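You operate a simulated robot arm through the tools that you are given. There is no shell and no other tool.

The job below is to be done with a simulated robot arm. You get a single attempt, and the scene is never put back.

## Task
Soak the white-banded bundle from the shelf in the soak trough under the grey weight.
Fine: purple drain lever down, fill to the line by the green lever under the trough, shut it; leave the other controls. Set down upright: what you pick out.

It is judged by the outcome, as a careful person would: the job done as asked, and still so three seconds after it is handed in. It fails if anything else is knocked over, pushed out of place, dropped, spilled or broken.

## Robot
A 7-joint arm with a three-finger gripper, fixed in place. Base frame: the origin is at the foot of the arm, x ahead of it, y to its left, z up. Readings come in mm, rad, newtons and seconds.
Its first joint turns from -2.897 to 2.897 rad. Payload 2.69 kg.
Tool frame: the origin (TCP) lies between the finger pads and is the grasp point; the fingertips stand 30 mm ahead of it; z points along the fingers, y is the line along which they close. The gripper opens to 128 mm. The gripper's body begins 117 mm behind the TCP.
Orientation is that of the tool frame in the base frame, as [roll, pitch, yaw] about the fixed x, y, z axes, in that order (R = Rz(yaw) Ry(pitch) Rx(roll)). With the fingers straight down and closing along the base's y, the tool's x points along the base's -x, its y along +y and its z along -z.

## Interface
- The arm moves only by the tool step_arm. Its argument "rows" is a list that holds one entry, the list of rows, each a list of 7 numbers: the shift along the base's x, y, z in mm, then the turn, a rotation vector about the base's x, y, z in rad, then the closure in counts, from 0 (fully open) to 255 (shut). In form: [[[x, y, z, rx, ry, rz, gripper], ...]]. A call has 1 to 20 rows; each row is the pose to reach, as a shift and turn from the pose commanded when the call began. Each row takes 0.2 s and may step no farther than 50 mm and 0.15 rad from the row before; otherwise, or with a gripper value out of range, the whole call is refused. Where a pose cannot be reached the arm comes as near as it can. A force on the tool above 50 N (or 10 N above the force at the start of the call, whichever is more), or a blocked arm, ends the call early, and 0.2 s more pass. The fingers move at their own pace and stop on an object; they squeeze with about 22 N. The grip force told is the motor's: it shows also when the fingers shut on nothing. Time passes only in rows, and 0.2 s behind the last, so rows that repeat a pose let the fingers close. The reply holds the time, the measured pose of the TCP, the force on the tool along the base axes, the opening and the grip force, in the units named above and with some noise, with the torque about the TCP (base axes, N m) and any sound that the robot's microphone picked up.
- Cameras (640 x 400 px; columns grow to the right, rows downward): "scene" is fixed at [221.7, 651.6, 1811.1]; the picture's right is [-0.78, -0.62, 0.00], its down [-0.35, 0.44, -0.83] and it looks along [0.52, -0.64, -0.56] (base axes); focal length 319 px, centre (320, 200). "wrist" rides on the gripper at [58, 54, -131] in the tool frame; the picture's right is [-0.68, 0.74, 0.00], its down [-0.62, -0.57, -0.55] and it looks along [-0.40, -0.37, 0.84] (tool axes); focal length 234 px, centre (320, 200). There is no depth. A picture from a camera that has moved, and an enlarged one, comes with that camera's place and axes in the base frame and with its lens.
- grab_frame(camera): a new picture of that camera. It takes no simulated time.
- move_column(by): slides the trunk up (or, below 0, down) by that many mm; the arm rides with it, the base frame stays. It gives what a move gives, with no picture.
- close_up(camera, box): a new picture of the part [left, top, right, bottom] of that camera's present view, enlarged. It takes no simulated time.
- hand_in(): hands the job in; it is judged then, once.

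Nothing tells you positions but the pictures and the camera data. Unless the task says otherwise, let go and move clear before handing in.

The tools are called by a JSON object that holds its "name" and its "arguments". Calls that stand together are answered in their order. step_arm: Moves the arm, as the interface text tells. Its arguments: {"type":"object","properties":{"rows":{"type":"array","items":{"type":"array","items":{"type":"array","items":{"type":"number"}}}}},"required":["rows"]} The other tools are called the same way: move_column (by) slides the trunk up or down; grab_frame (camera) takes a picture; close_up (camera, box) takes an enlarged picture of a part of a camera's view; hand_in () hands the job in.

At the start:

```text
clock: 0.0
tool_pos: [744.1, 21.7, 1476.9]
tcp_rot: [-3.141, 0.0, 3.14]
wrist_force: [-0.5, -0.4, 0.3]
moment: [-0.02, -0.03, -0.02]
gripper_width: 128.0
finger_force: 0.0
trunk travel left (down, up): [-275.0, 75.0]
```

scene: 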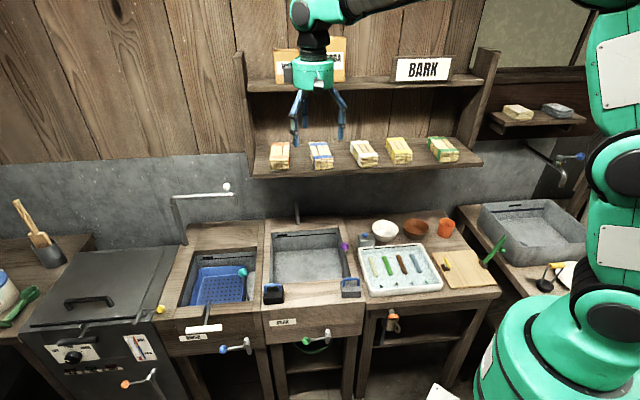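
wrist: 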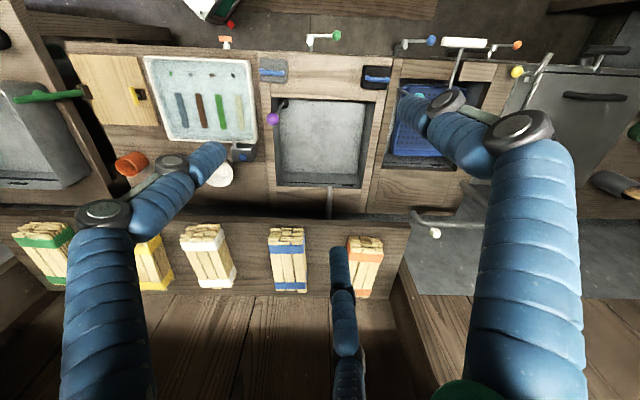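

I see a shelf with five banded bundles (orange, blue, white, yellow, green), with a trough below it and two small weights on the trough's front rim. I'll look closer before moving.

{"name": "close_up", "arguments": {"camera": "scene", "box": [240, 190, 380, 290]}}

{"name": "close_up", "arguments": {"camera": "scene", "box": [240, 270, 420, 390]}}

{"name": "close_up", "arguments": {"camera": "scene", "box": [240, 40, 500, 190]}}

{"name": "close_up", "arguments": {"camera": "wrist", "box": [240, 20, 440, 220]}}

{"name": "close_up", "arguments": {"camera": "wrist", "box": [140, 200, 400, 320]}}

```text
4.00 times, centred on (310, 240) of scene
camera zoom: at [221.7, 651.6, 1811.1], right [-0.78, -0.62, 0.0], down [-0.35, 0.44, -0.83], along [0.52, -0.64, -0.56], focal length 1276 px, centre (360, 40)
```

zoom: 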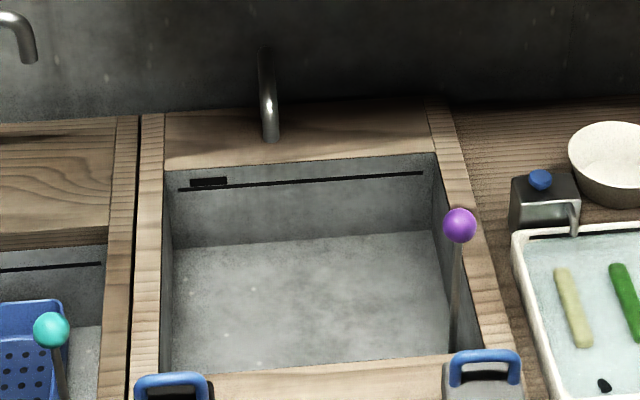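

```text
3.33 times, centred on (330, 330) of scene
camera zoom: at [221.7, 651.6, 1811.1], right [-0.78, -0.62, 0.0], down [-0.35, 0.44, -0.83], along [0.52, -0.64, -0.56], focal length 1063 px, centre (287, -233)
```

zoom: 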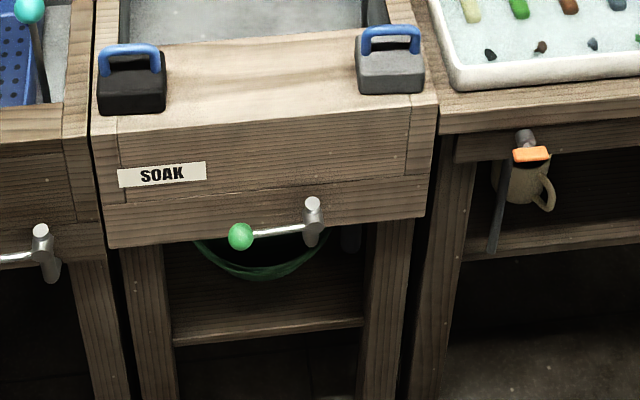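

```text
2.46 times, centred on (370, 115) of scene
camera zoom: at [221.7, 651.6, 1811.1], right [-0.78, -0.62, 0.0], down [-0.35, 0.44, -0.83], along [0.52, -0.64, -0.56], focal length 785 px, centre (197, 409)
```

zoom: 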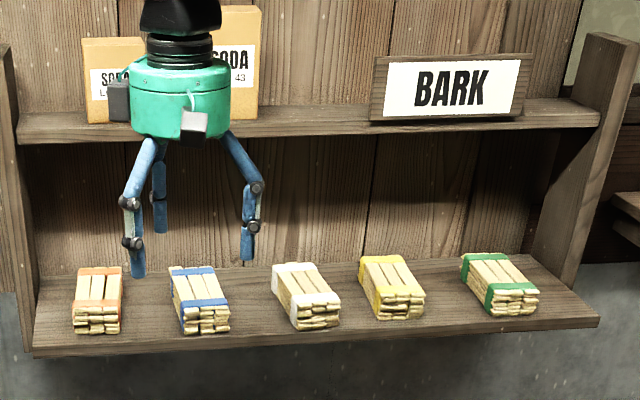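

```text
2.00 times, centred on (340, 120) of wrist
camera zoom: at [685.8, 75.9, 1606.9], right [0.68, 0.74, 0.0], down [0.62, -0.57, 0.55], along [0.4, -0.37, -0.84], focal length 468 px, centre (280, 360)
```

zoom: 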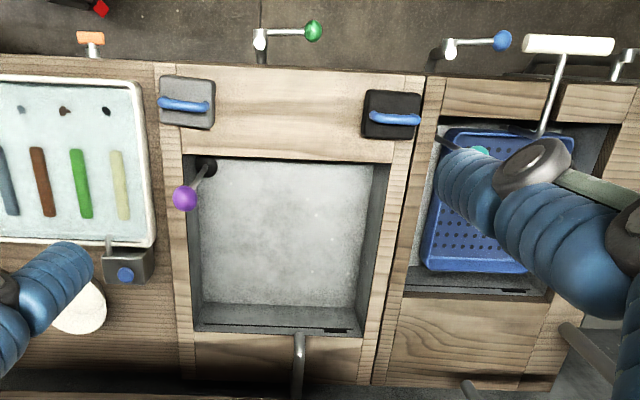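

```text
2.46 times, centred on (270, 260) of wrist
camera zoom: at [685.8, 75.9, 1606.9], right [0.68, 0.74, 0.0], down [0.62, -0.57, 0.55], along [0.4, -0.37, -0.84], focal length 576 px, centre (443, 52)
```

zoom: 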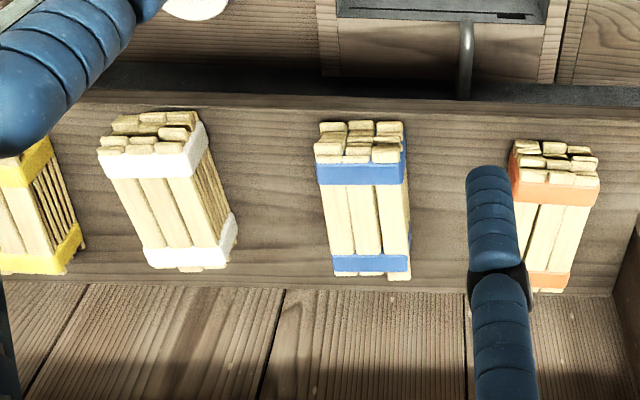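

The furniture sits about 45° to the base axes. The trough rim is near z≈840 and the white bundle near (800, -345, 1260). I'll work the gripper in free air first to see how its fingers really move.

{"name": "step_arm", "arguments": {"rows": [[[0, 0, 0, 0, 0, 0, 128], [0, 0, 0, 0, 0, 0, 128], [0, 0, 0, 0, 0, 0, 128]]]}}

{"name": "grab_frame", "arguments": {"camera": "wrist"}}

{"name": "close_up", "arguments": {"camera": "scene", "box": [260, 40, 380, 160]}}

```text
clock: 0.8
tool_pos: [744.4, 22.2, 1476.6]
tcp_rot: [-3.141, 0.0, -3.141]
wrist_force: [-0.8, -0.8, -0.1]
moment: [0.0, -0.01, -0.01]
gripper_width: 63.6
finger_force: 0.0
trunk travel left (down, up): [-275.0, 75.0]
```

```text
taken
camera wrist: at [685.8, 75.9, 1606.9], right [0.68, 0.74, 0.0], down [0.62, -0.57, 0.55], along [0.4, -0.37, -0.84], focal length 234 px, centre (320, 200)
```

wrist: 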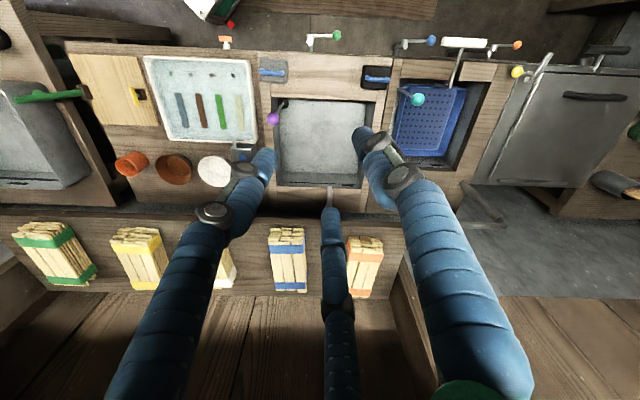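

```text
3.33 times, centred on (320, 100) of scene
camera zoom: at [221.7, 651.6, 1811.1], right [-0.78, -0.62, 0.0], down [-0.35, 0.44, -0.83], along [0.52, -0.64, -0.56], focal length 1063 px, centre (320, 533)
```

zoom: 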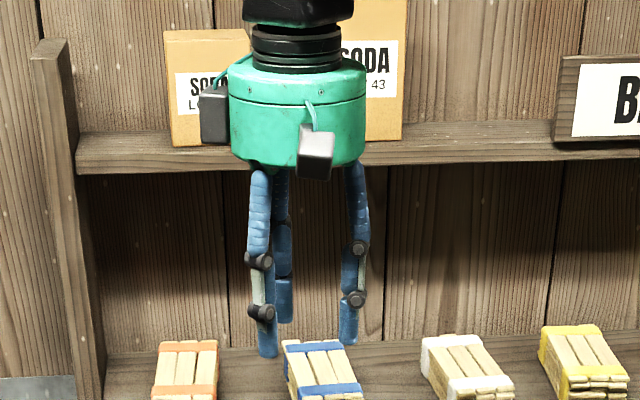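

The gripper looks three-fingered, but the tips match the stated opening along tool y. I'll turn the tool so it closes along the shelf direction and look again.

{"name": "step_arm", "arguments": {"rows": [[[0, 0, 0, 0, 0, -0.13, 0], [0, 0, 0, 0, 0, -0.26, 0], [0, 0, 0, 0, 0, -0.39, 0], [0, 0, 0, 0, 0, -0.52, 0], [0, 0, 0, 0, 0, -0.65, 0], [0, 0, 0, 0, 0, -0.77, 0], [0, 0, 0, 0, 0, -0.77, 0]]]}}

{"name": "grab_frame", "arguments": {"camera": "wrist"}}

{"name": "grab_frame", "arguments": {"camera": "scene"}}

```text
clock: 2.4
tool_pos: [742.5, 22.6, 1476.4]
tcp_rot: [-3.141, -0.001, 2.369]
wrist_force: [0.4, -0.2, 0.7]
moment: [0.0, 0.02, -0.02]
gripper_width: 127.8
finger_force: 0.0
trunk travel left (down, up): [-275.0, 75.0]
```

```text
taken
camera wrist: at [738.5, 102.0, 1606.9], right [1.0, 0.06, 0.0], down [0.05, -0.83, 0.55], along [0.03, -0.55, -0.84], focal length 234 px, centre (320, 200)
```

wrist: 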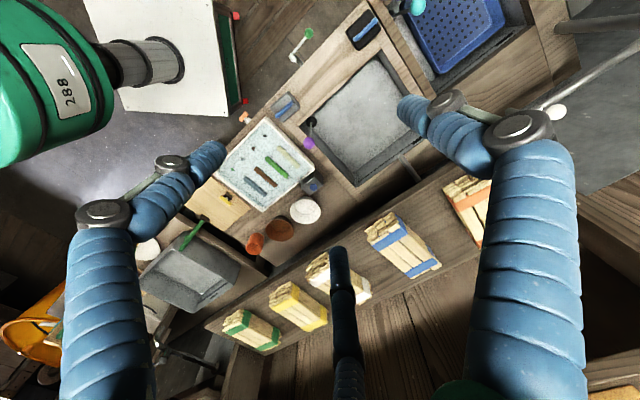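

```text
taken
```

scene: 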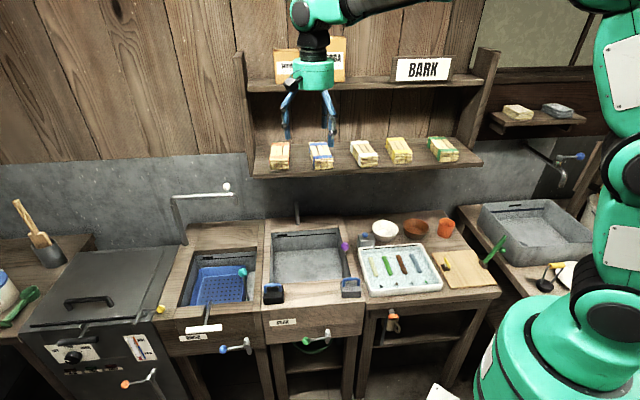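

I'll zoom on the side items, then bring the wrist camera down toward the lever and trough.

{"name": "close_up", "arguments": {"camera": "scene", "box": [470, 80, 630, 190]}}

{"name": "step_arm", "arguments": {"rows": [[[0, -20, -40, 0, 0, 0, 0], [0, -40, -80, 0, 0, 0, 0], [0, -60, -120, 0, 0, 0, 0], [-5, -80, -160, 0, 0, 0, 0], [-10, -90, -200, 0, 0, 0, 0], [-15, -100, -240, 0, 0, 0, 0], [-23, -120, -270, 0, 0, 0, 0], [-23, -120, -270, 0, 0, 0, 0]]]}}

{"name": "grab_frame", "arguments": {"camera": "wrist"}}

{"name": "grab_frame", "arguments": {"camera": "scene"}}

```text
3.64 times, centred on (550, 135) of scene
camera zoom: at [221.7, 651.6, 1811.1], right [-0.78, -0.62, 0.0], down [-0.35, 0.44, -0.83], along [0.52, -0.64, -0.56], focal length 1160 px, centre (-516, 436)
```

zoom: 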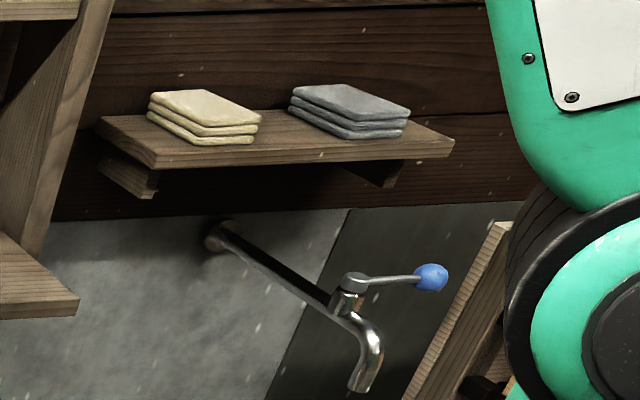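

```text
clock: 4.2
tool_pos: [723.1, -96.9, 1208.5]
tcp_rot: [-3.141, 0.002, 2.372]
wrist_force: [0.1, -0.2, 0.5]
moment: [0.02, 0.0, -0.03]
gripper_width: 128.0
finger_force: 0.0
trunk travel left (down, up): [-275.0, 75.0]
```

```text
taken
camera wrist: at [718.6, -17.3, 1338.7], right [1.0, 0.06, 0.0], down [0.05, -0.83, 0.55], along [0.03, -0.55, -0.84], focal length 234 px, centre (320, 200)
```

wrist: 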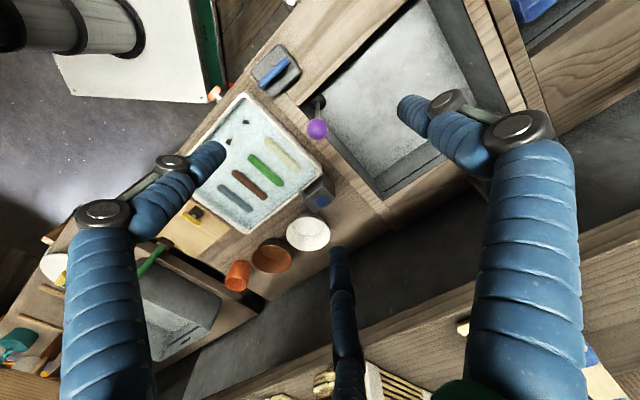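

```text
taken
```

scene: 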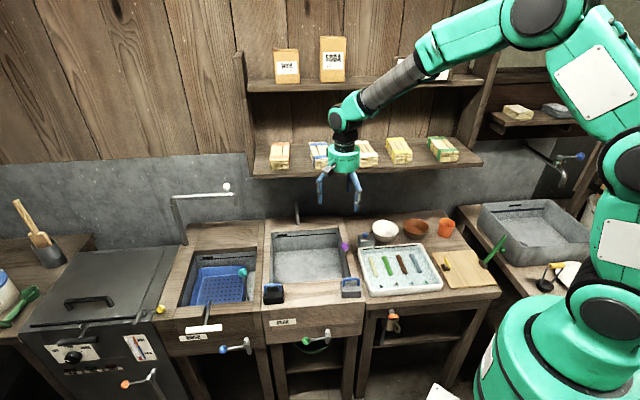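

{"name": "close_up", "arguments": {"camera": "wrist", "box": [230, 20, 430, 145]}}

{"name": "close_up", "arguments": {"camera": "scene", "box": [320, 230, 380, 305]}}

{"name": "close_up", "arguments": {"camera": "scene", "box": [260, 220, 360, 300]}}

```text
3.20 times, centred on (330, 82) of wrist
camera zoom: at [718.6, -17.3, 1338.7], right [1.0, 0.06, 0.0], down [0.05, -0.83, 0.55], along [0.03, -0.55, -0.84], focal length 749 px, centre (288, 576)
```

zoom: 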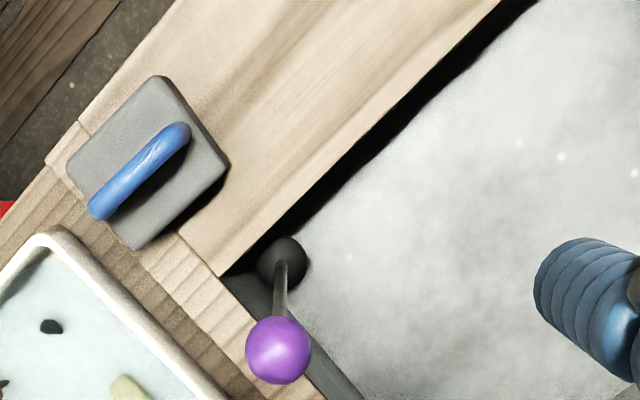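

```text
5.33 times, centred on (350, 268) of scene
camera zoom: at [221.7, 651.6, 1811.1], right [-0.78, -0.62, 0.0], down [-0.35, 0.44, -0.83], along [0.52, -0.64, -0.56], focal length 1701 px, centre (160, -160)
```

zoom: 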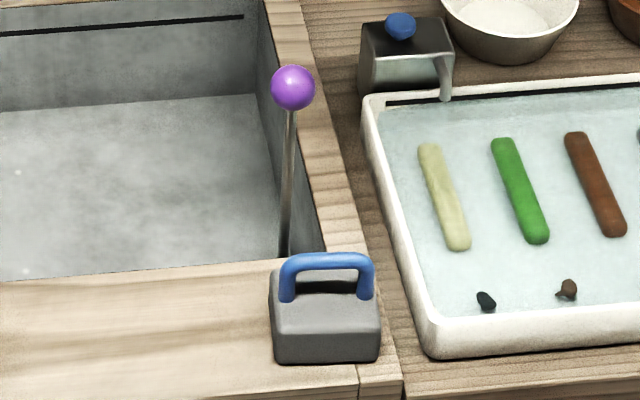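

```text
5.00 times, centred on (310, 260) of scene
camera zoom: at [221.7, 651.6, 1811.1], right [-0.78, -0.62, 0.0], down [-0.35, 0.44, -0.83], along [0.52, -0.64, -0.56], focal length 1595 px, centre (370, -100)
```

zoom: 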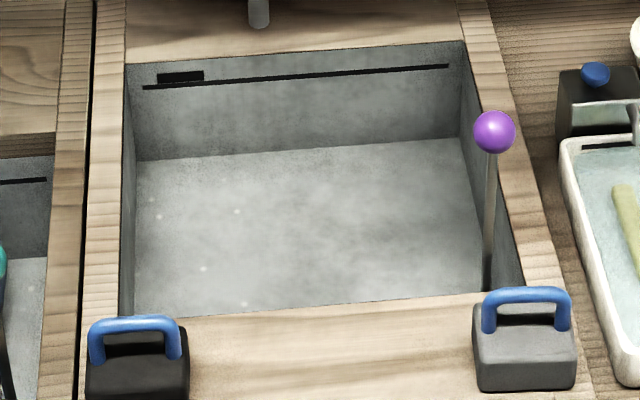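

The purple lever is a vertical rod with a ball at about (720, -123, 977), and its foot is in the trough's front corner. I'll centre over the ball and check the alignment before gripping it.

{"name": "step_arm", "arguments": {"rows": [[[-2, -20, -40, 0, 0, 0, 100], [-2.5, -26, -80, 0, 0, 0, 100], [-2.5, -26, -120, 0, 0, 0, 100], [-2.5, -26, -160, 0, 0, 0, 100], [-2.5, -26, -160, 0, 0, 0, 100]]]}}

{"name": "grab_frame", "arguments": {"camera": "wrist"}}

{"name": "close_up", "arguments": {"camera": "scene", "box": [280, 160, 400, 300]}}

```text
clock: 5.4
tool_pos: [721.1, -123.3, 1050.3]
tcp_rot: [-3.141, -0.001, 2.372]
wrist_force: [0.3, 0.3, -0.1]
moment: [0.02, 0.03, -0.02]
gripper_width: 77.7
finger_force: 0.1
trunk travel left (down, up): [-275.0, 75.0]
```

```text
taken
camera wrist: at [716.9, -42.8, 1179.6], right [1.0, 0.06, 0.0], down [0.05, -0.83, 0.55], along [0.03, -0.55, -0.84], focal length 234 px, centre (320, 200)
```

wrist: 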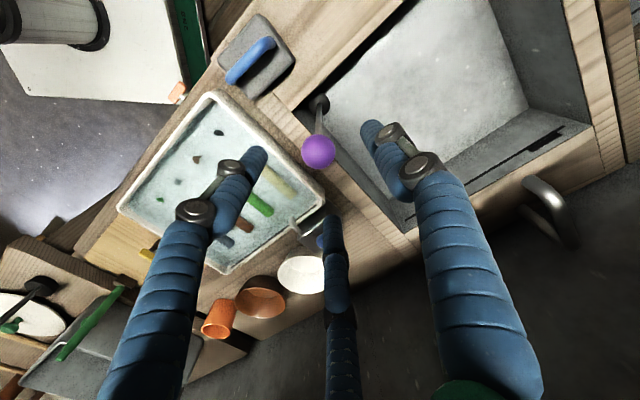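

```text
2.86 times, centred on (340, 230) of scene
camera zoom: at [221.7, 651.6, 1811.1], right [-0.78, -0.62, 0.0], down [-0.35, 0.44, -0.83], along [0.52, -0.64, -0.56], focal length 911 px, centre (263, 114)
```

zoom: 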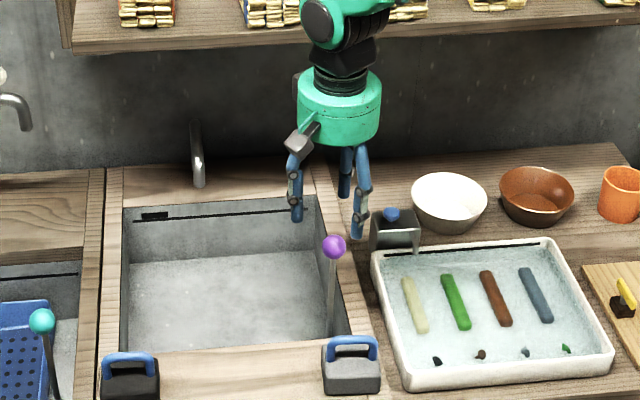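

The ball sits straight under the tool, about 72 mm down. I'll descend and grip it lightly.

{"name": "step_arm", "arguments": {"rows": [[[0, 0, -30, 0, 0, 0, 100], [0, 0, -55, 0, 0, 0, 100], [0, 0, -70, 0, 0, 0, 100], [0, 0, -72, 0, 0, 0, 100], [0, 0, -72, 0, 0, 0, 160], [0, 0, -72, 0, 0, 0, 220], [0, 0, -72, 0, 0, 0, 255], [0, 0, -72, 0, 0, 0, 255]]]}}

{"name": "grab_frame", "arguments": {"camera": "wrist"}}

{"name": "close_up", "arguments": {"camera": "scene", "box": [280, 160, 400, 300]}}

```text
clock: 7.2
tool_pos: [719.0, -125.6, 974.2]
tcp_rot: [3.139, -0.002, 2.373]
wrist_force: [5.7, -44.5, -5.7]
moment: [-0.27, -0.08, -0.14]
gripper_width: 37.3
finger_force: 22.0
trunk travel left (down, up): [-275.0, 75.0]
```

```text
taken
camera wrist: at [714.6, -46.5, 1104.0], right [1.0, 0.06, 0.0], down [0.05, -0.84, 0.55], along [0.03, -0.55, -0.84], focal length 234 px, centre (320, 200)
```

wrist: 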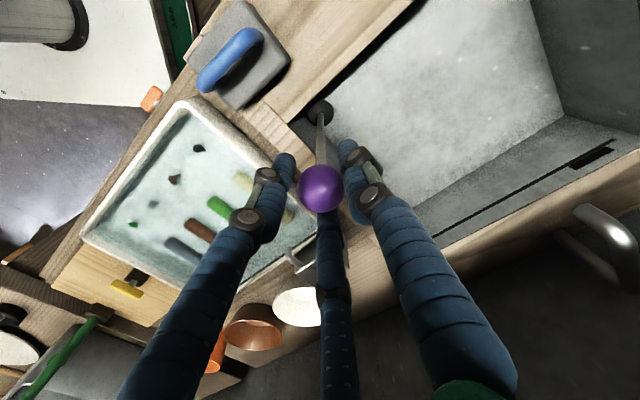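

```text
2.86 times, centred on (340, 230) of scene
camera zoom: at [221.7, 651.6, 1811.1], right [-0.78, -0.62, 0.0], down [-0.35, 0.44, -0.83], along [0.52, -0.64, -0.56], focal length 911 px, centre (263, 114)
```

zoom: 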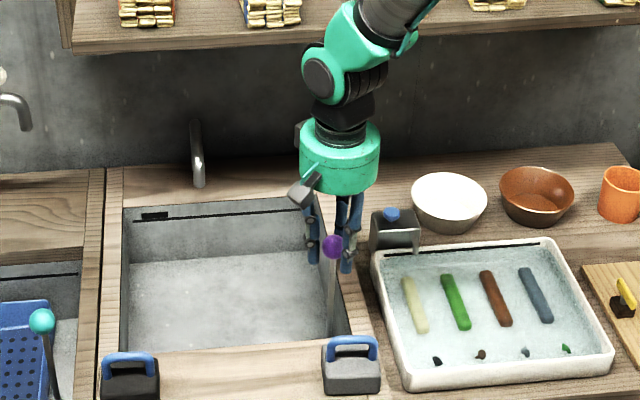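

I have the ball, with a side force from about 2 mm of misalignment. I'll relax that and try pressing down a little.

{"name": "step_arm", "arguments": {"rows": [[[0, -2, 0, 0, 0, 0, 255], [0, -2, -3, 0, 0, 0, 255], [0, -2, -6, 0, 0, 0, 255], [0, -2, -9, 0, 0, 0, 255]]]}}

{"name": "close_up", "arguments": {"camera": "scene", "box": [280, 160, 400, 300]}}

```text
clock: 8.2
tool_pos: [720.3, -127.6, 966.1]
tcp_rot: [3.139, 0.0, 2.373]
wrist_force: [16.5, -38.2, 0.9]
moment: [-0.33, -0.15, 0.04]
gripper_width: 32.3
finger_force: 44.7
trunk travel left (down, up): [-275.0, 75.0]
```

```text
2.86 times, centred on (340, 230) of scene
camera zoom: at [221.7, 651.6, 1811.1], right [-0.78, -0.62, 0.0], down [-0.35, 0.44, -0.83], along [0.52, -0.64, -0.56], focal length 911 px, centre (263, 114)
```

zoom: 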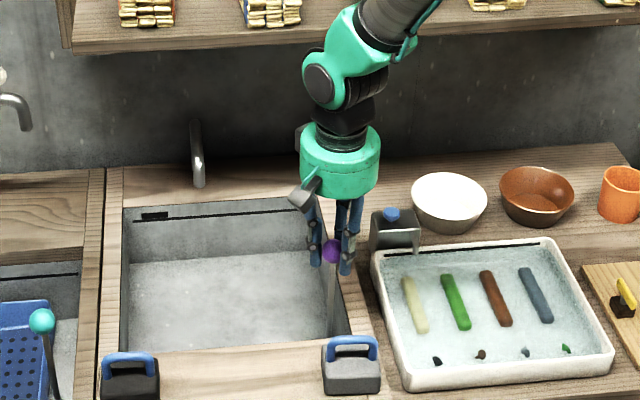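

The ball is moving down with the tool and there is almost no vertical force, so it works as a plunger. I'll ease sideways and keep going down.

{"name": "step_arm", "arguments": {"rows": [[[1, -2, 0, 0, 0, 0, 255], [1, -2, -5, 0, 0, 0, 255], [1, -2, -10, 0, 0, 0, 255], [1, -2, -15, 0, 0, 0, 255], [1, -2, -20, 0, 0, 0, 255]]]}}

{"name": "close_up", "arguments": {"camera": "scene", "box": [280, 160, 400, 300]}}

{"name": "grab_frame", "arguments": {"camera": "wrist"}}

```text
clock: 9.4
tool_pos: [719.0, -128.0, 944.8]
tcp_rot: [-3.141, -0.001, 2.372]
wrist_force: [19.4, -7.2, -0.2]
moment: [0.05, -0.11, 0.03]
gripper_width: 32.3
finger_force: 45.1
trunk travel left (down, up): [-275.0, 75.0]
```

```text
2.86 times, centred on (340, 230) of scene
camera zoom: at [221.7, 651.6, 1811.1], right [-0.78, -0.62, 0.0], down [-0.35, 0.44, -0.83], along [0.52, -0.64, -0.56], focal length 911 px, centre (263, 114)
```

zoom: 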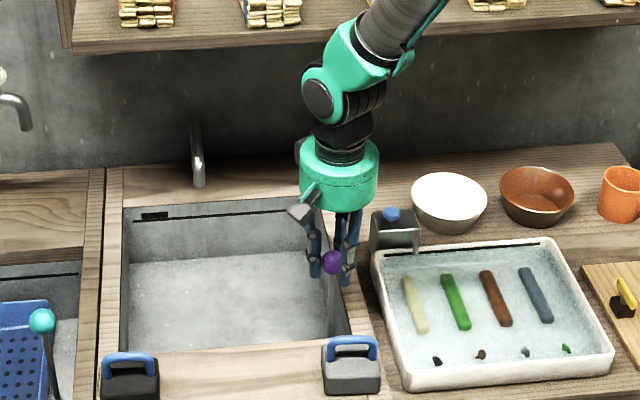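

```text
taken
camera wrist: at [715.5, -49.0, 1074.8], right [1.0, 0.06, 0.0], down [0.05, -0.83, 0.55], along [0.03, -0.55, -0.84], focal length 234 px, centre (320, 200)
```

wrist: 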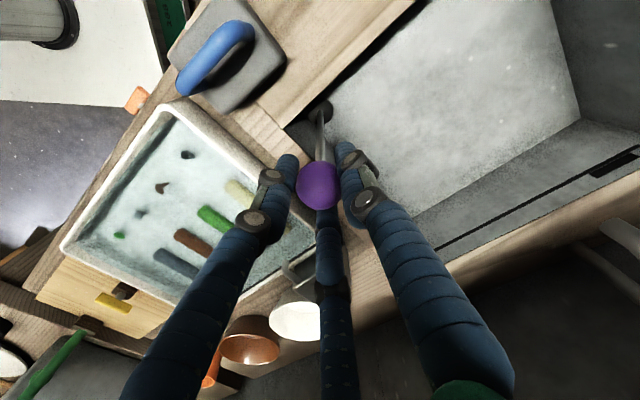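

{"name": "step_arm", "arguments": {"rows": [[[0.5, -0.5, -8, 0, 0, 0, 255], [0.5, -0.5, -16, 0, 0, 0, 255], [0.5, -0.5, -24, 0, 0, 0, 255], [0.5, -0.5, -32, 0, 0, 0, 255], [0.5, -0.5, -40, 0, 0, 0, 255], [0.5, -0.5, -48, 0, 0, 0, 255]]]}}

{"name": "close_up", "arguments": {"camera": "scene", "box": [280, 160, 400, 300]}}

{"name": "grab_frame", "arguments": {"camera": "wrist"}}

```text
clock: 10.1
tool_pos: [719.5, -128.7, 932.6]
tcp_rot: [3.141, 0.002, 2.371]
wrist_force: [-17.4, 2.1, 31.0]
moment: [0.07, 1.08, -0.01]
gripper_width: 32.3
finger_force: 44.6
trunk travel left (down, up): [-275.0, 75.0]
stopped in row 3: the force on the tool passed its limit at 62 N (the readings are from after the stop); the commanded pose is now the measured one
```

```text
2.86 times, centred on (340, 230) of scene
camera zoom: at [221.7, 651.6, 1811.1], right [-0.78, -0.62, 0.0], down [-0.35, 0.44, -0.83], along [0.52, -0.64, -0.56], focal length 911 px, centre (263, 114)
```

zoom: 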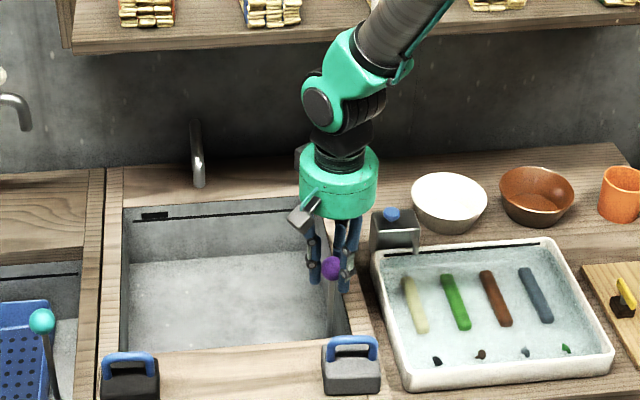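

```text
taken
camera wrist: at [715.4, -48.9, 1063.0], right [1.0, 0.06, 0.0], down [0.05, -0.83, 0.55], along [0.03, -0.55, -0.84], focal length 234 px, centre (320, 200)
```

wrist: 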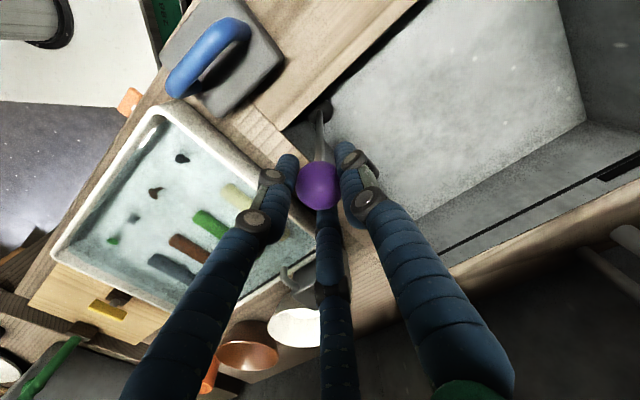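

It stopped after about 40 mm of travel with an upward force, which should be the end stop. I'll release, rise clear and check that it stays down.

{"name": "step_arm", "arguments": {"rows": [[[0, 0, 1, 0, 0, 0, 200], [0, 0, 1, 0, 0, 0, 100], [0, 0, 1, 0, 0, 0, 100], [0, 0, 40, 0, 0, 0, 100], [0, 0, 85, 0, 0, 0, 100], [0, 0, 130, 0, 0, 0, 60], [-10, 10, 150, 0, 0, 0, 0]]]}}

{"name": "close_up", "arguments": {"camera": "scene", "box": [280, 160, 400, 300]}}

{"name": "grab_frame", "arguments": {"camera": "wrist"}}

```text
clock: 11.7
tool_pos: [712.3, -116.3, 1080.6]
tcp_rot: [3.141, 0.002, 2.373]
wrist_force: [-0.1, 0.3, 0.3]
moment: [0.0, -0.03, -0.01]
gripper_width: 128.0
finger_force: 0.0
trunk travel left (down, up): [-275.0, 75.0]
```

```text
2.86 times, centred on (340, 230) of scene
camera zoom: at [221.7, 651.6, 1811.1], right [-0.78, -0.62, 0.0], down [-0.35, 0.44, -0.83], along [0.52, -0.64, -0.56], focal length 911 px, centre (263, 114)
```

zoom: 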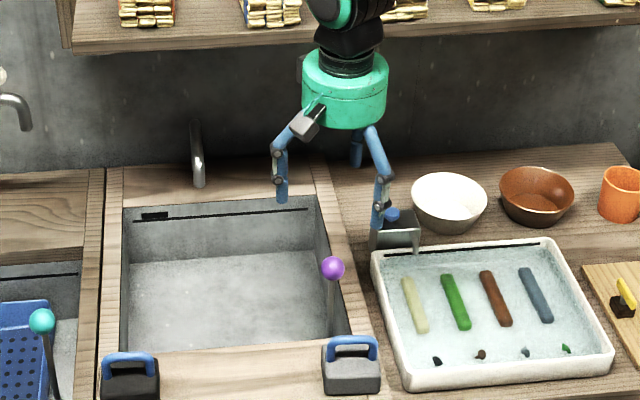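

```text
taken
camera wrist: at [706.8, -37.3, 1211.7], right [1.0, 0.06, 0.0], down [0.05, -0.83, 0.55], along [0.03, -0.55, -0.84], focal length 234 px, centre (320, 200)
```

wrist: 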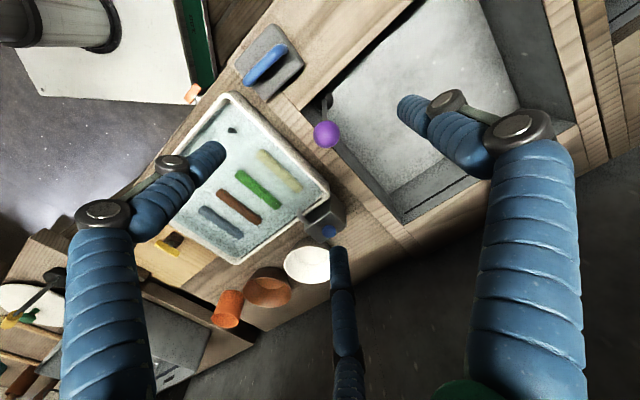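

The lever stays down. I'll press once from above with closed fingertips to confirm it's fully seated.

{"name": "step_arm", "arguments": {"rows": [[[8.5, -12, -30, 0, 0, 0, 255], [8.5, -12, -60, 0, 0, 0, 255], [8.5, -12, -85, 0, 0, 0, 255], [8.5, -12, -95, 0, 0, 0, 255], [8.5, -12, -100, 0, 0, 0, 255], [8.5, -12, -104, 0, 0, 0, 255], [8.5, -12, -108, 0, 0, 0, 255], [8.5, -12, -112, 0, 0, 0, 255], [8.5, -12, -116, 0, 0, 0, 255]]]}}

{"name": "close_up", "arguments": {"camera": "scene", "box": [280, 160, 400, 300]}}

```text
clock: 13.7
tool_pos: [721.4, -131.6, 967.3]
tcp_rot: [3.139, 0.005, 2.372]
wrist_force: [-8.5, 8.9, 34.6]
moment: [0.29, 0.24, 0.04]
gripper_width: 5.8
finger_force: 32.0
trunk travel left (down, up): [-275.0, 75.0]
```

```text
2.86 times, centred on (340, 230) of scene
camera zoom: at [221.7, 651.6, 1811.1], right [-0.78, -0.62, 0.0], down [-0.35, 0.44, -0.83], along [0.52, -0.64, -0.56], focal length 911 px, centre (263, 114)
```

zoom: 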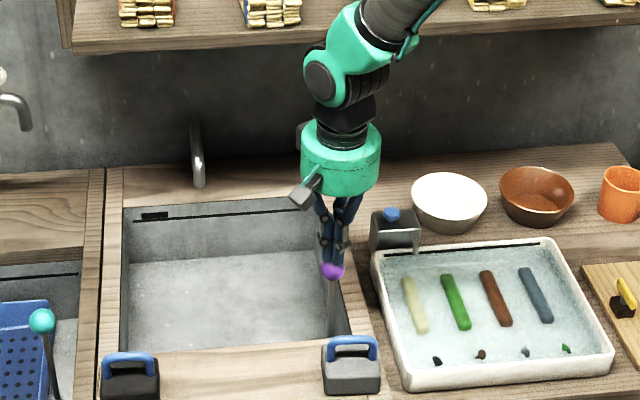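

The lever is fully seated: pressing gave 35 N and no movement. Now I'll rise up in front of the shelf to look at the white bundle.

{"name": "step_arm", "arguments": {"rows": [[[0, 0, 45, 0, 0, 0, 255], [-3, -5, 90, 0, 0, 0, 100], [-8, -10, 138, 0, 0, 0, 0], [-12, -20, 185, 0, 0, 0, 0], [-16, -30, 232, 0, 0, 0, 0], [-20, -40, 278, 0, 0, 0, 0], [-25, -50, 325, 0, 0, 0, 0], [-30, -55, 370, 0, 0, 0, 0], [-35, -60, 415, 0, 0, 0, 0], [-40, -70, 455, 0, 0, 0, 0], [-45, -80, 465, 0, 0, 0, 0], [-45, -80, 465, 0, 0, 0, 0]]]}}

{"name": "grab_frame", "arguments": {"camera": "wrist"}}

{"name": "grab_frame", "arguments": {"camera": "scene"}}

```text
clock: 16.3
tool_pos: [674.0, -210.2, 1427.0]
tcp_rot: [3.141, 0.0, 2.373]
wrist_force: [0.1, 0.0, -0.1]
moment: [0.01, 0.04, 0.02]
gripper_width: 127.9
finger_force: 0.0
trunk travel left (down, up): [-275.0, 75.0]
```

```text
taken
camera wrist: at [669.6, -130.3, 1557.6], right [1.0, 0.06, 0.0], down [0.05, -0.83, 0.55], along [0.03, -0.55, -0.84], focal length 234 px, centre (320, 200)
```

wrist: 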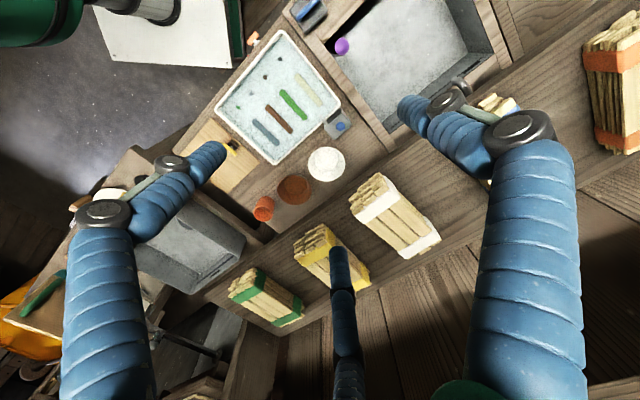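

```text
taken
```

scene: 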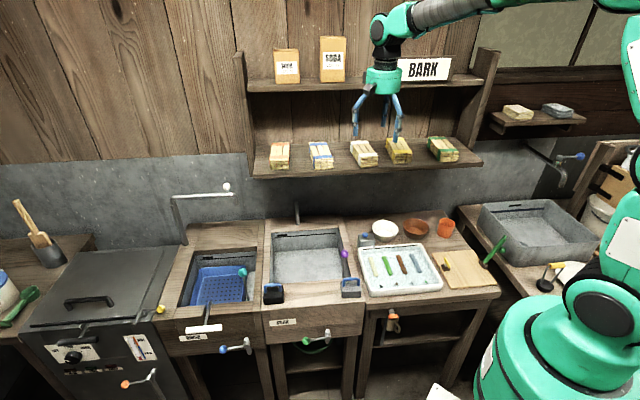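

{"name": "close_up", "arguments": {"camera": "wrist", "box": [300, 140, 460, 280]}}

{"name": "close_up", "arguments": {"camera": "scene", "box": [320, 120, 420, 190]}}

```text
2.86 times, centred on (380, 210) of wrist
camera zoom: at [669.6, -130.3, 1557.6], right [1.0, 0.06, 0.0], down [0.05, -0.83, 0.55], along [0.03, -0.55, -0.84], focal length 669 px, centre (149, 171)
```

zoom: 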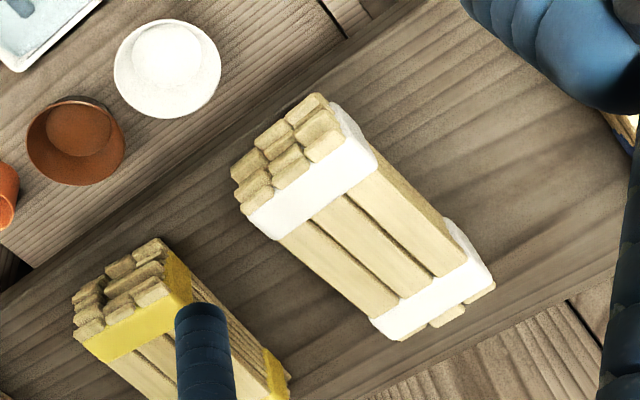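

```text
5.71 times, centred on (370, 155) of scene
camera zoom: at [221.7, 651.6, 1811.1], right [-0.78, -0.62, 0.0], down [-0.35, 0.44, -0.83], along [0.52, -0.64, -0.56], focal length 1822 px, centre (34, 457)
```

zoom: 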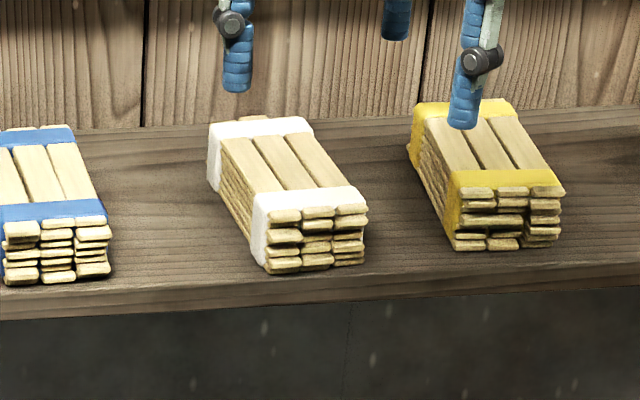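

{"name": "close_up", "arguments": {"camera": "wrist", "box": [350, 165, 430, 225]}}

{"name": "close_up", "arguments": {"camera": "wrist", "box": [380, 205, 460, 265]}}

{"name": "close_up", "arguments": {"camera": "scene", "box": [345, 130, 395, 175]}}

```text
6.67 times, centred on (390, 195) of wrist
camera zoom: at [669.6, -130.3, 1557.6], right [1.0, 0.06, 0.0], down [0.05, -0.83, 0.55], along [0.03, -0.55, -0.84], focal length 1561 px, centre (-147, 233)
```

zoom: 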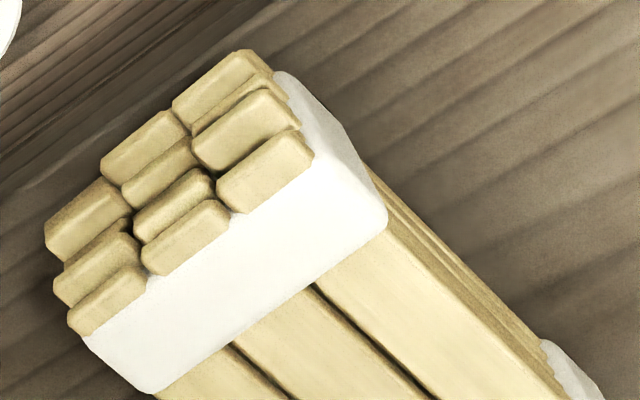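

```text
6.67 times, centred on (420, 235) of wrist
camera zoom: at [669.6, -130.3, 1557.6], right [1.0, 0.06, 0.0], down [0.05, -0.83, 0.55], along [0.03, -0.55, -0.84], focal length 1561 px, centre (-347, -33)
```

zoom: 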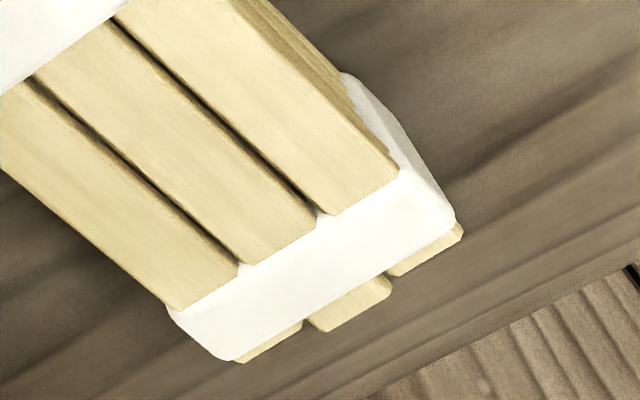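

```text
8.89 times, centred on (370, 152) of scene
camera zoom: at [221.7, 651.6, 1811.1], right [-0.78, -0.62, 0.0], down [-0.35, 0.44, -0.83], along [0.52, -0.64, -0.56], focal length 2835 px, centre (-124, 622)
```

zoom: 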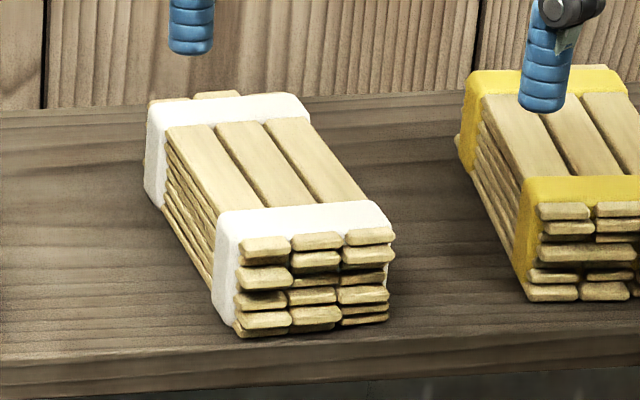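

{"name": "close_up", "arguments": {"camera": "scene", "box": [400, 40, 510, 180]}}

{"name": "close_up", "arguments": {"camera": "scene", "box": [225, 40, 335, 180]}}

```text
2.86 times, centred on (455, 110) of scene
camera zoom: at [221.7, 651.6, 1811.1], right [-0.78, -0.62, 0.0], down [-0.35, 0.44, -0.83], along [0.52, -0.64, -0.56], focal length 911 px, centre (-66, 457)
```

zoom: 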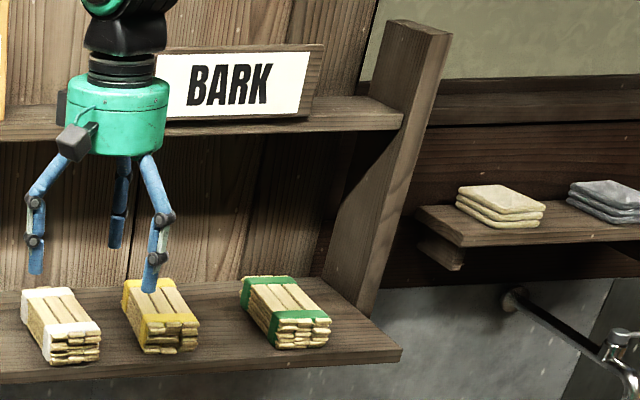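

```text
2.86 times, centred on (280, 110) of scene
camera zoom: at [221.7, 651.6, 1811.1], right [-0.78, -0.62, 0.0], down [-0.35, 0.44, -0.83], along [0.52, -0.64, -0.56], focal length 911 px, centre (434, 457)
```

zoom: 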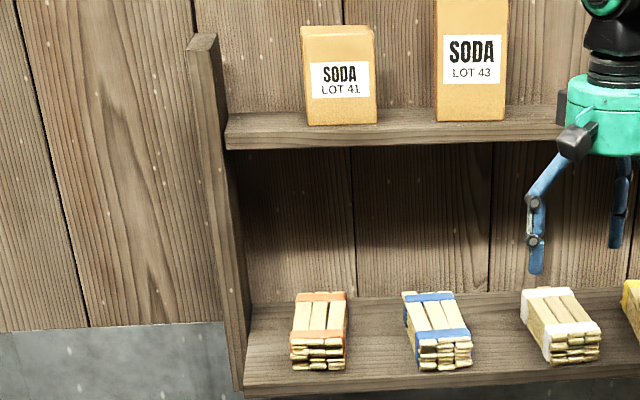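

Before gripping a box I need to know if the third finger is solid. I'll test it safely at an empty stretch of shelf edge between two bundles, with the two main fingers in front of the edge.

{"name": "step_arm", "arguments": {"rows": [[[40, 10, -20, 0, 0, 0, 0], [80, 20, -40, 0, 0, 0, 0], [115, 28, -60, 0, 0, 0, 0], [140, 35, -90, 0, 0, 0, 0], [140, 35, -120, 0, 0, 0, 0], [140, 35, -130, 0, 0, 0, 0], [140, 35, -130, 0, 0, 0, 0]]]}}

{"name": "grab_frame", "arguments": {"camera": "wrist"}}

{"name": "close_up", "arguments": {"camera": "scene", "box": [260, 40, 420, 190]}}

```text
clock: 17.9
tool_pos: [815.3, -177.0, 1297.3]
tcp_rot: [-3.141, 0.001, 2.373]
wrist_force: [0.3, 0.2, -0.1]
moment: [0.04, 0.04, 0.01]
gripper_width: 127.8
finger_force: 0.1
trunk travel left (down, up): [-275.0, 75.0]
```

```text
taken
camera wrist: at [810.7, -97.1, 1428.1], right [1.0, 0.06, 0.0], down [0.05, -0.83, 0.55], along [0.03, -0.55, -0.84], focal length 234 px, centre (320, 200)
```

wrist: 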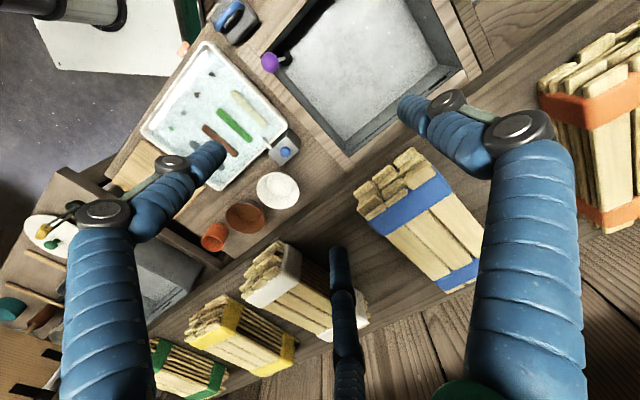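

```text
2.67 times, centred on (340, 115) of scene
camera zoom: at [221.7, 651.6, 1811.1], right [-0.78, -0.62, 0.0], down [-0.35, 0.44, -0.83], along [0.52, -0.64, -0.56], focal length 850 px, centre (267, 427)
```

zoom: 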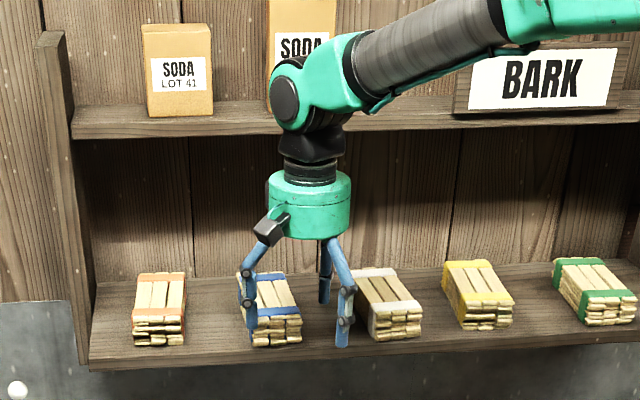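

{"name": "step_arm", "arguments": {"rows": [[[8, -7, 0, 0, 0, 0, 0], [15, -13, -15, 0, 0, 0, 0], [15, -13, -30, 0, 0, 0, 0], [15, -13, -40, 0, 0, 0, 0], [15, -13, -50, 0, 0, 0, 0], [15, -13, -60, 0, 0, 0, 0], [15, -13, -65, 0, 0, 0, 0]]]}}

{"name": "grab_frame", "arguments": {"camera": "wrist"}}

{"name": "close_up", "arguments": {"camera": "scene", "box": [260, 40, 420, 190]}}

```text
clock: 19.5
tool_pos: [832.3, -187.2, 1236.3]
tcp_rot: [3.141, 0.003, 2.373]
wrist_force: [0.5, -0.5, 6.2]
moment: [-0.45, -0.11, -0.02]
gripper_width: 127.7
finger_force: 0.0
trunk travel left (down, up): [-275.0, 75.0]
```

```text
taken
camera wrist: at [827.0, -108.7, 1365.9], right [1.0, 0.06, 0.0], down [0.05, -0.83, 0.55], along [0.03, -0.55, -0.84], focal length 234 px, centre (320, 200)
```

wrist: 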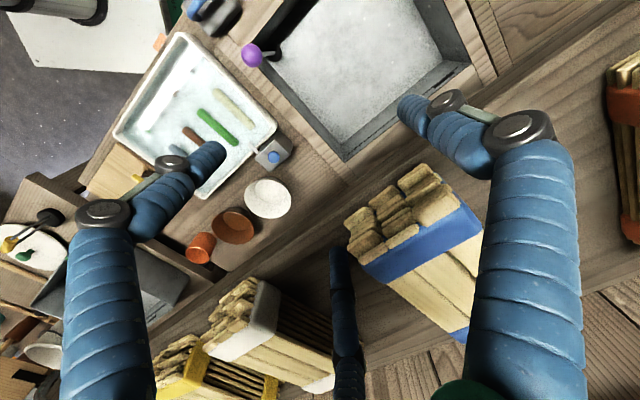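

```text
2.67 times, centred on (340, 115) of scene
camera zoom: at [221.7, 651.6, 1811.1], right [-0.78, -0.62, 0.0], down [-0.35, 0.44, -0.83], along [0.52, -0.64, -0.56], focal length 850 px, centre (267, 427)
```

zoom: 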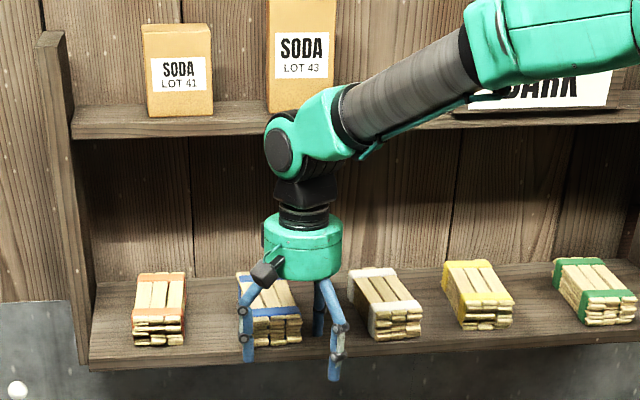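

The moment reading puts the contact exactly at the third finger, so all three fingers are solid and close radially. I'll grip the bundle with one finger on its +s side and two on the other, shift the tool to suit, and tilt it to clear the upper shelf.

{"name": "step_arm", "arguments": {"rows": [[[0, 0, 30, 0, 0, 0, 0], [-5, -5, 75, 0, 0, 0.035, 0], [-20, -30, 115, 0, 0, 0.069, 0], [-40, -65, 125, 0, 0, 0.069, 0], [-71, -100, 125, 0, 0, 0.069, 0], [-71, -112, 125, 0, 0, 0.069, 0], [-71, -112, 125, 0, 0, 0.069, 0]]]}}

{"name": "step_arm", "arguments": {"rows": [[[0, 0, 0, -0.0645, -0.0765, 0, 0], [0, 0, 0, -0.129, -0.153, 0, 0], [0, 0, 0, -0.129, -0.153, 0, 0]]]}}

{"name": "grab_frame", "arguments": {"camera": "wrist"}}

{"name": "close_up", "arguments": {"camera": "scene", "box": [300, 20, 460, 190]}}

```text
clock: 21.1
tool_pos: [759.1, -301.9, 1359.6]
tcp_rot: [3.141, -0.002, 2.44]
wrist_force: [0.4, -0.6, -1.7]
moment: [-0.02, 0.08, 0.0]
gripper_width: 127.9
finger_force: 0.1
trunk travel left (down, up): [-275.0, 75.0]
```

```text
clock: 21.9
tool_pos: [758.8, -300.5, 1360.8]
tcp_rot: [3.14, 0.202, 2.441]
wrist_force: [-0.2, 0.3, -1.0]
moment: [0.0, -0.03, 0.02]
gripper_width: 128.0
finger_force: 0.0
trunk travel left (down, up): [-275.0, 75.0]
```

```text
taken
camera wrist: at [729.7, -205.8, 1475.8], right [0.98, 0.14, 0.14], down [0.01, -0.75, 0.66], along [0.19, -0.65, -0.74], focal length 234 px, centre (320, 200)
```

wrist: 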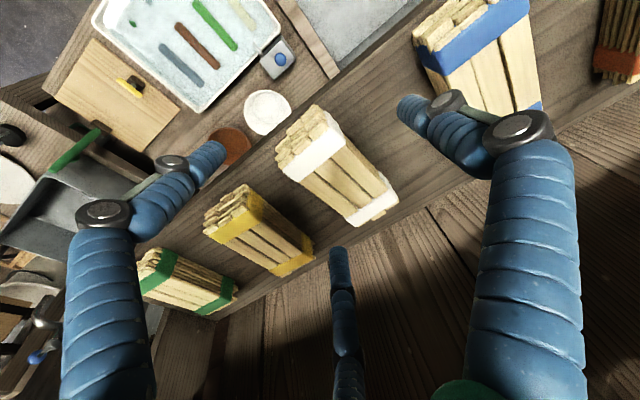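

```text
2.35 times, centred on (380, 105) of scene
camera zoom: at [221.7, 651.6, 1811.1], right [-0.78, -0.62, 0.0], down [-0.35, 0.44, -0.83], along [0.52, -0.64, -0.56], focal length 750 px, centre (179, 424)
```

zoom: 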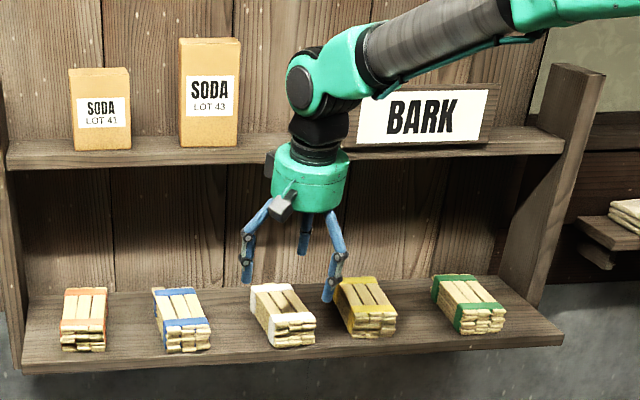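

{"name": "close_up", "arguments": {"camera": "wrist", "box": [260, 90, 420, 240]}}

```text
2.67 times, centred on (340, 165) of wrist
camera zoom: at [729.7, -205.8, 1475.8], right [0.98, 0.14, 0.14], down [0.01, -0.75, 0.66], along [0.19, -0.65, -0.74], focal length 624 px, centre (267, 293)
```

zoom: 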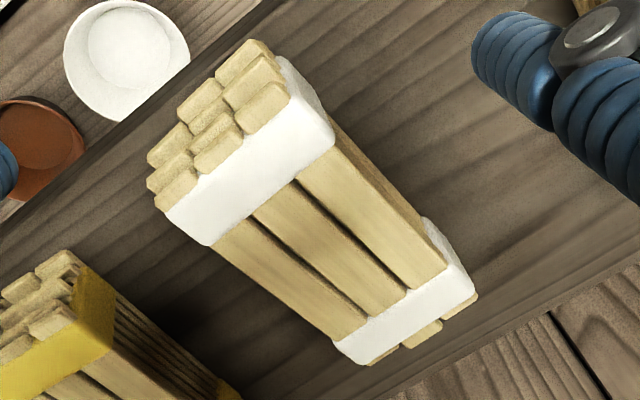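

The second view agrees: bundle centre (811, -365), top at z≈1267, axis -40°. I'll move above it with the tool offset and check again.

{"name": "step_arm", "arguments": {"rows": [[[10, -20, 0, 0, 0, 0, 0], [20, -40, 0, 0, 0, 0, 0], [30, -58, -10, 0, 0, 0, 0], [38, -74, -20, 0, 0, 0, 0], [38, -74, -34, 0, 0, 0, 0], [38, -74, -34, 0, 0, 0, 0]]]}}

{"name": "grab_frame", "arguments": {"camera": "wrist"}}

{"name": "close_up", "arguments": {"camera": "scene", "box": [300, 20, 460, 190]}}

```text
clock: 23.3
tool_pos: [797.7, -373.6, 1326.7]
tcp_rot: [-3.141, 0.203, 2.441]
wrist_force: [-0.7, 0.9, -0.5]
moment: [-0.01, 0.0, -0.03]
gripper_width: 128.2
finger_force: 0.0
trunk travel left (down, up): [-275.0, 75.0]
```

```text
taken
camera wrist: at [769.2, -279.2, 1442.4], right [0.98, 0.14, 0.14], down [0.01, -0.75, 0.66], along [0.19, -0.65, -0.74], focal length 234 px, centre (320, 200)
```

wrist: 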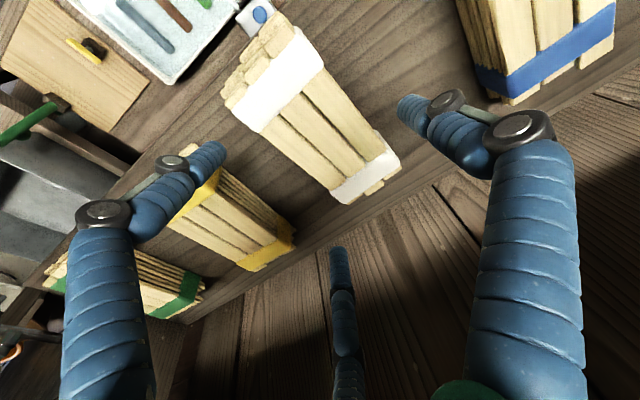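

```text
2.35 times, centred on (380, 105) of scene
camera zoom: at [221.7, 651.6, 1811.1], right [-0.78, -0.62, 0.0], down [-0.35, 0.44, -0.83], along [0.52, -0.64, -0.56], focal length 750 px, centre (179, 424)
```

zoom: 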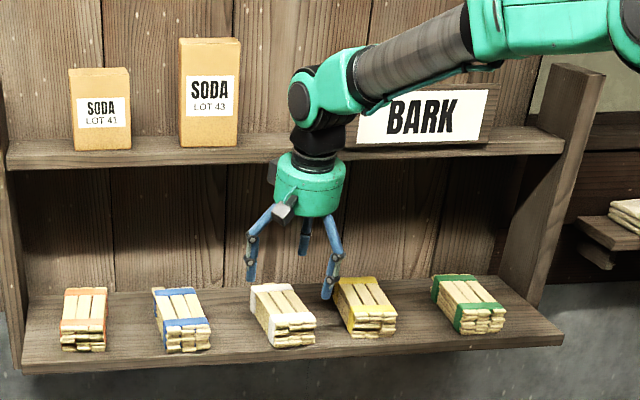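

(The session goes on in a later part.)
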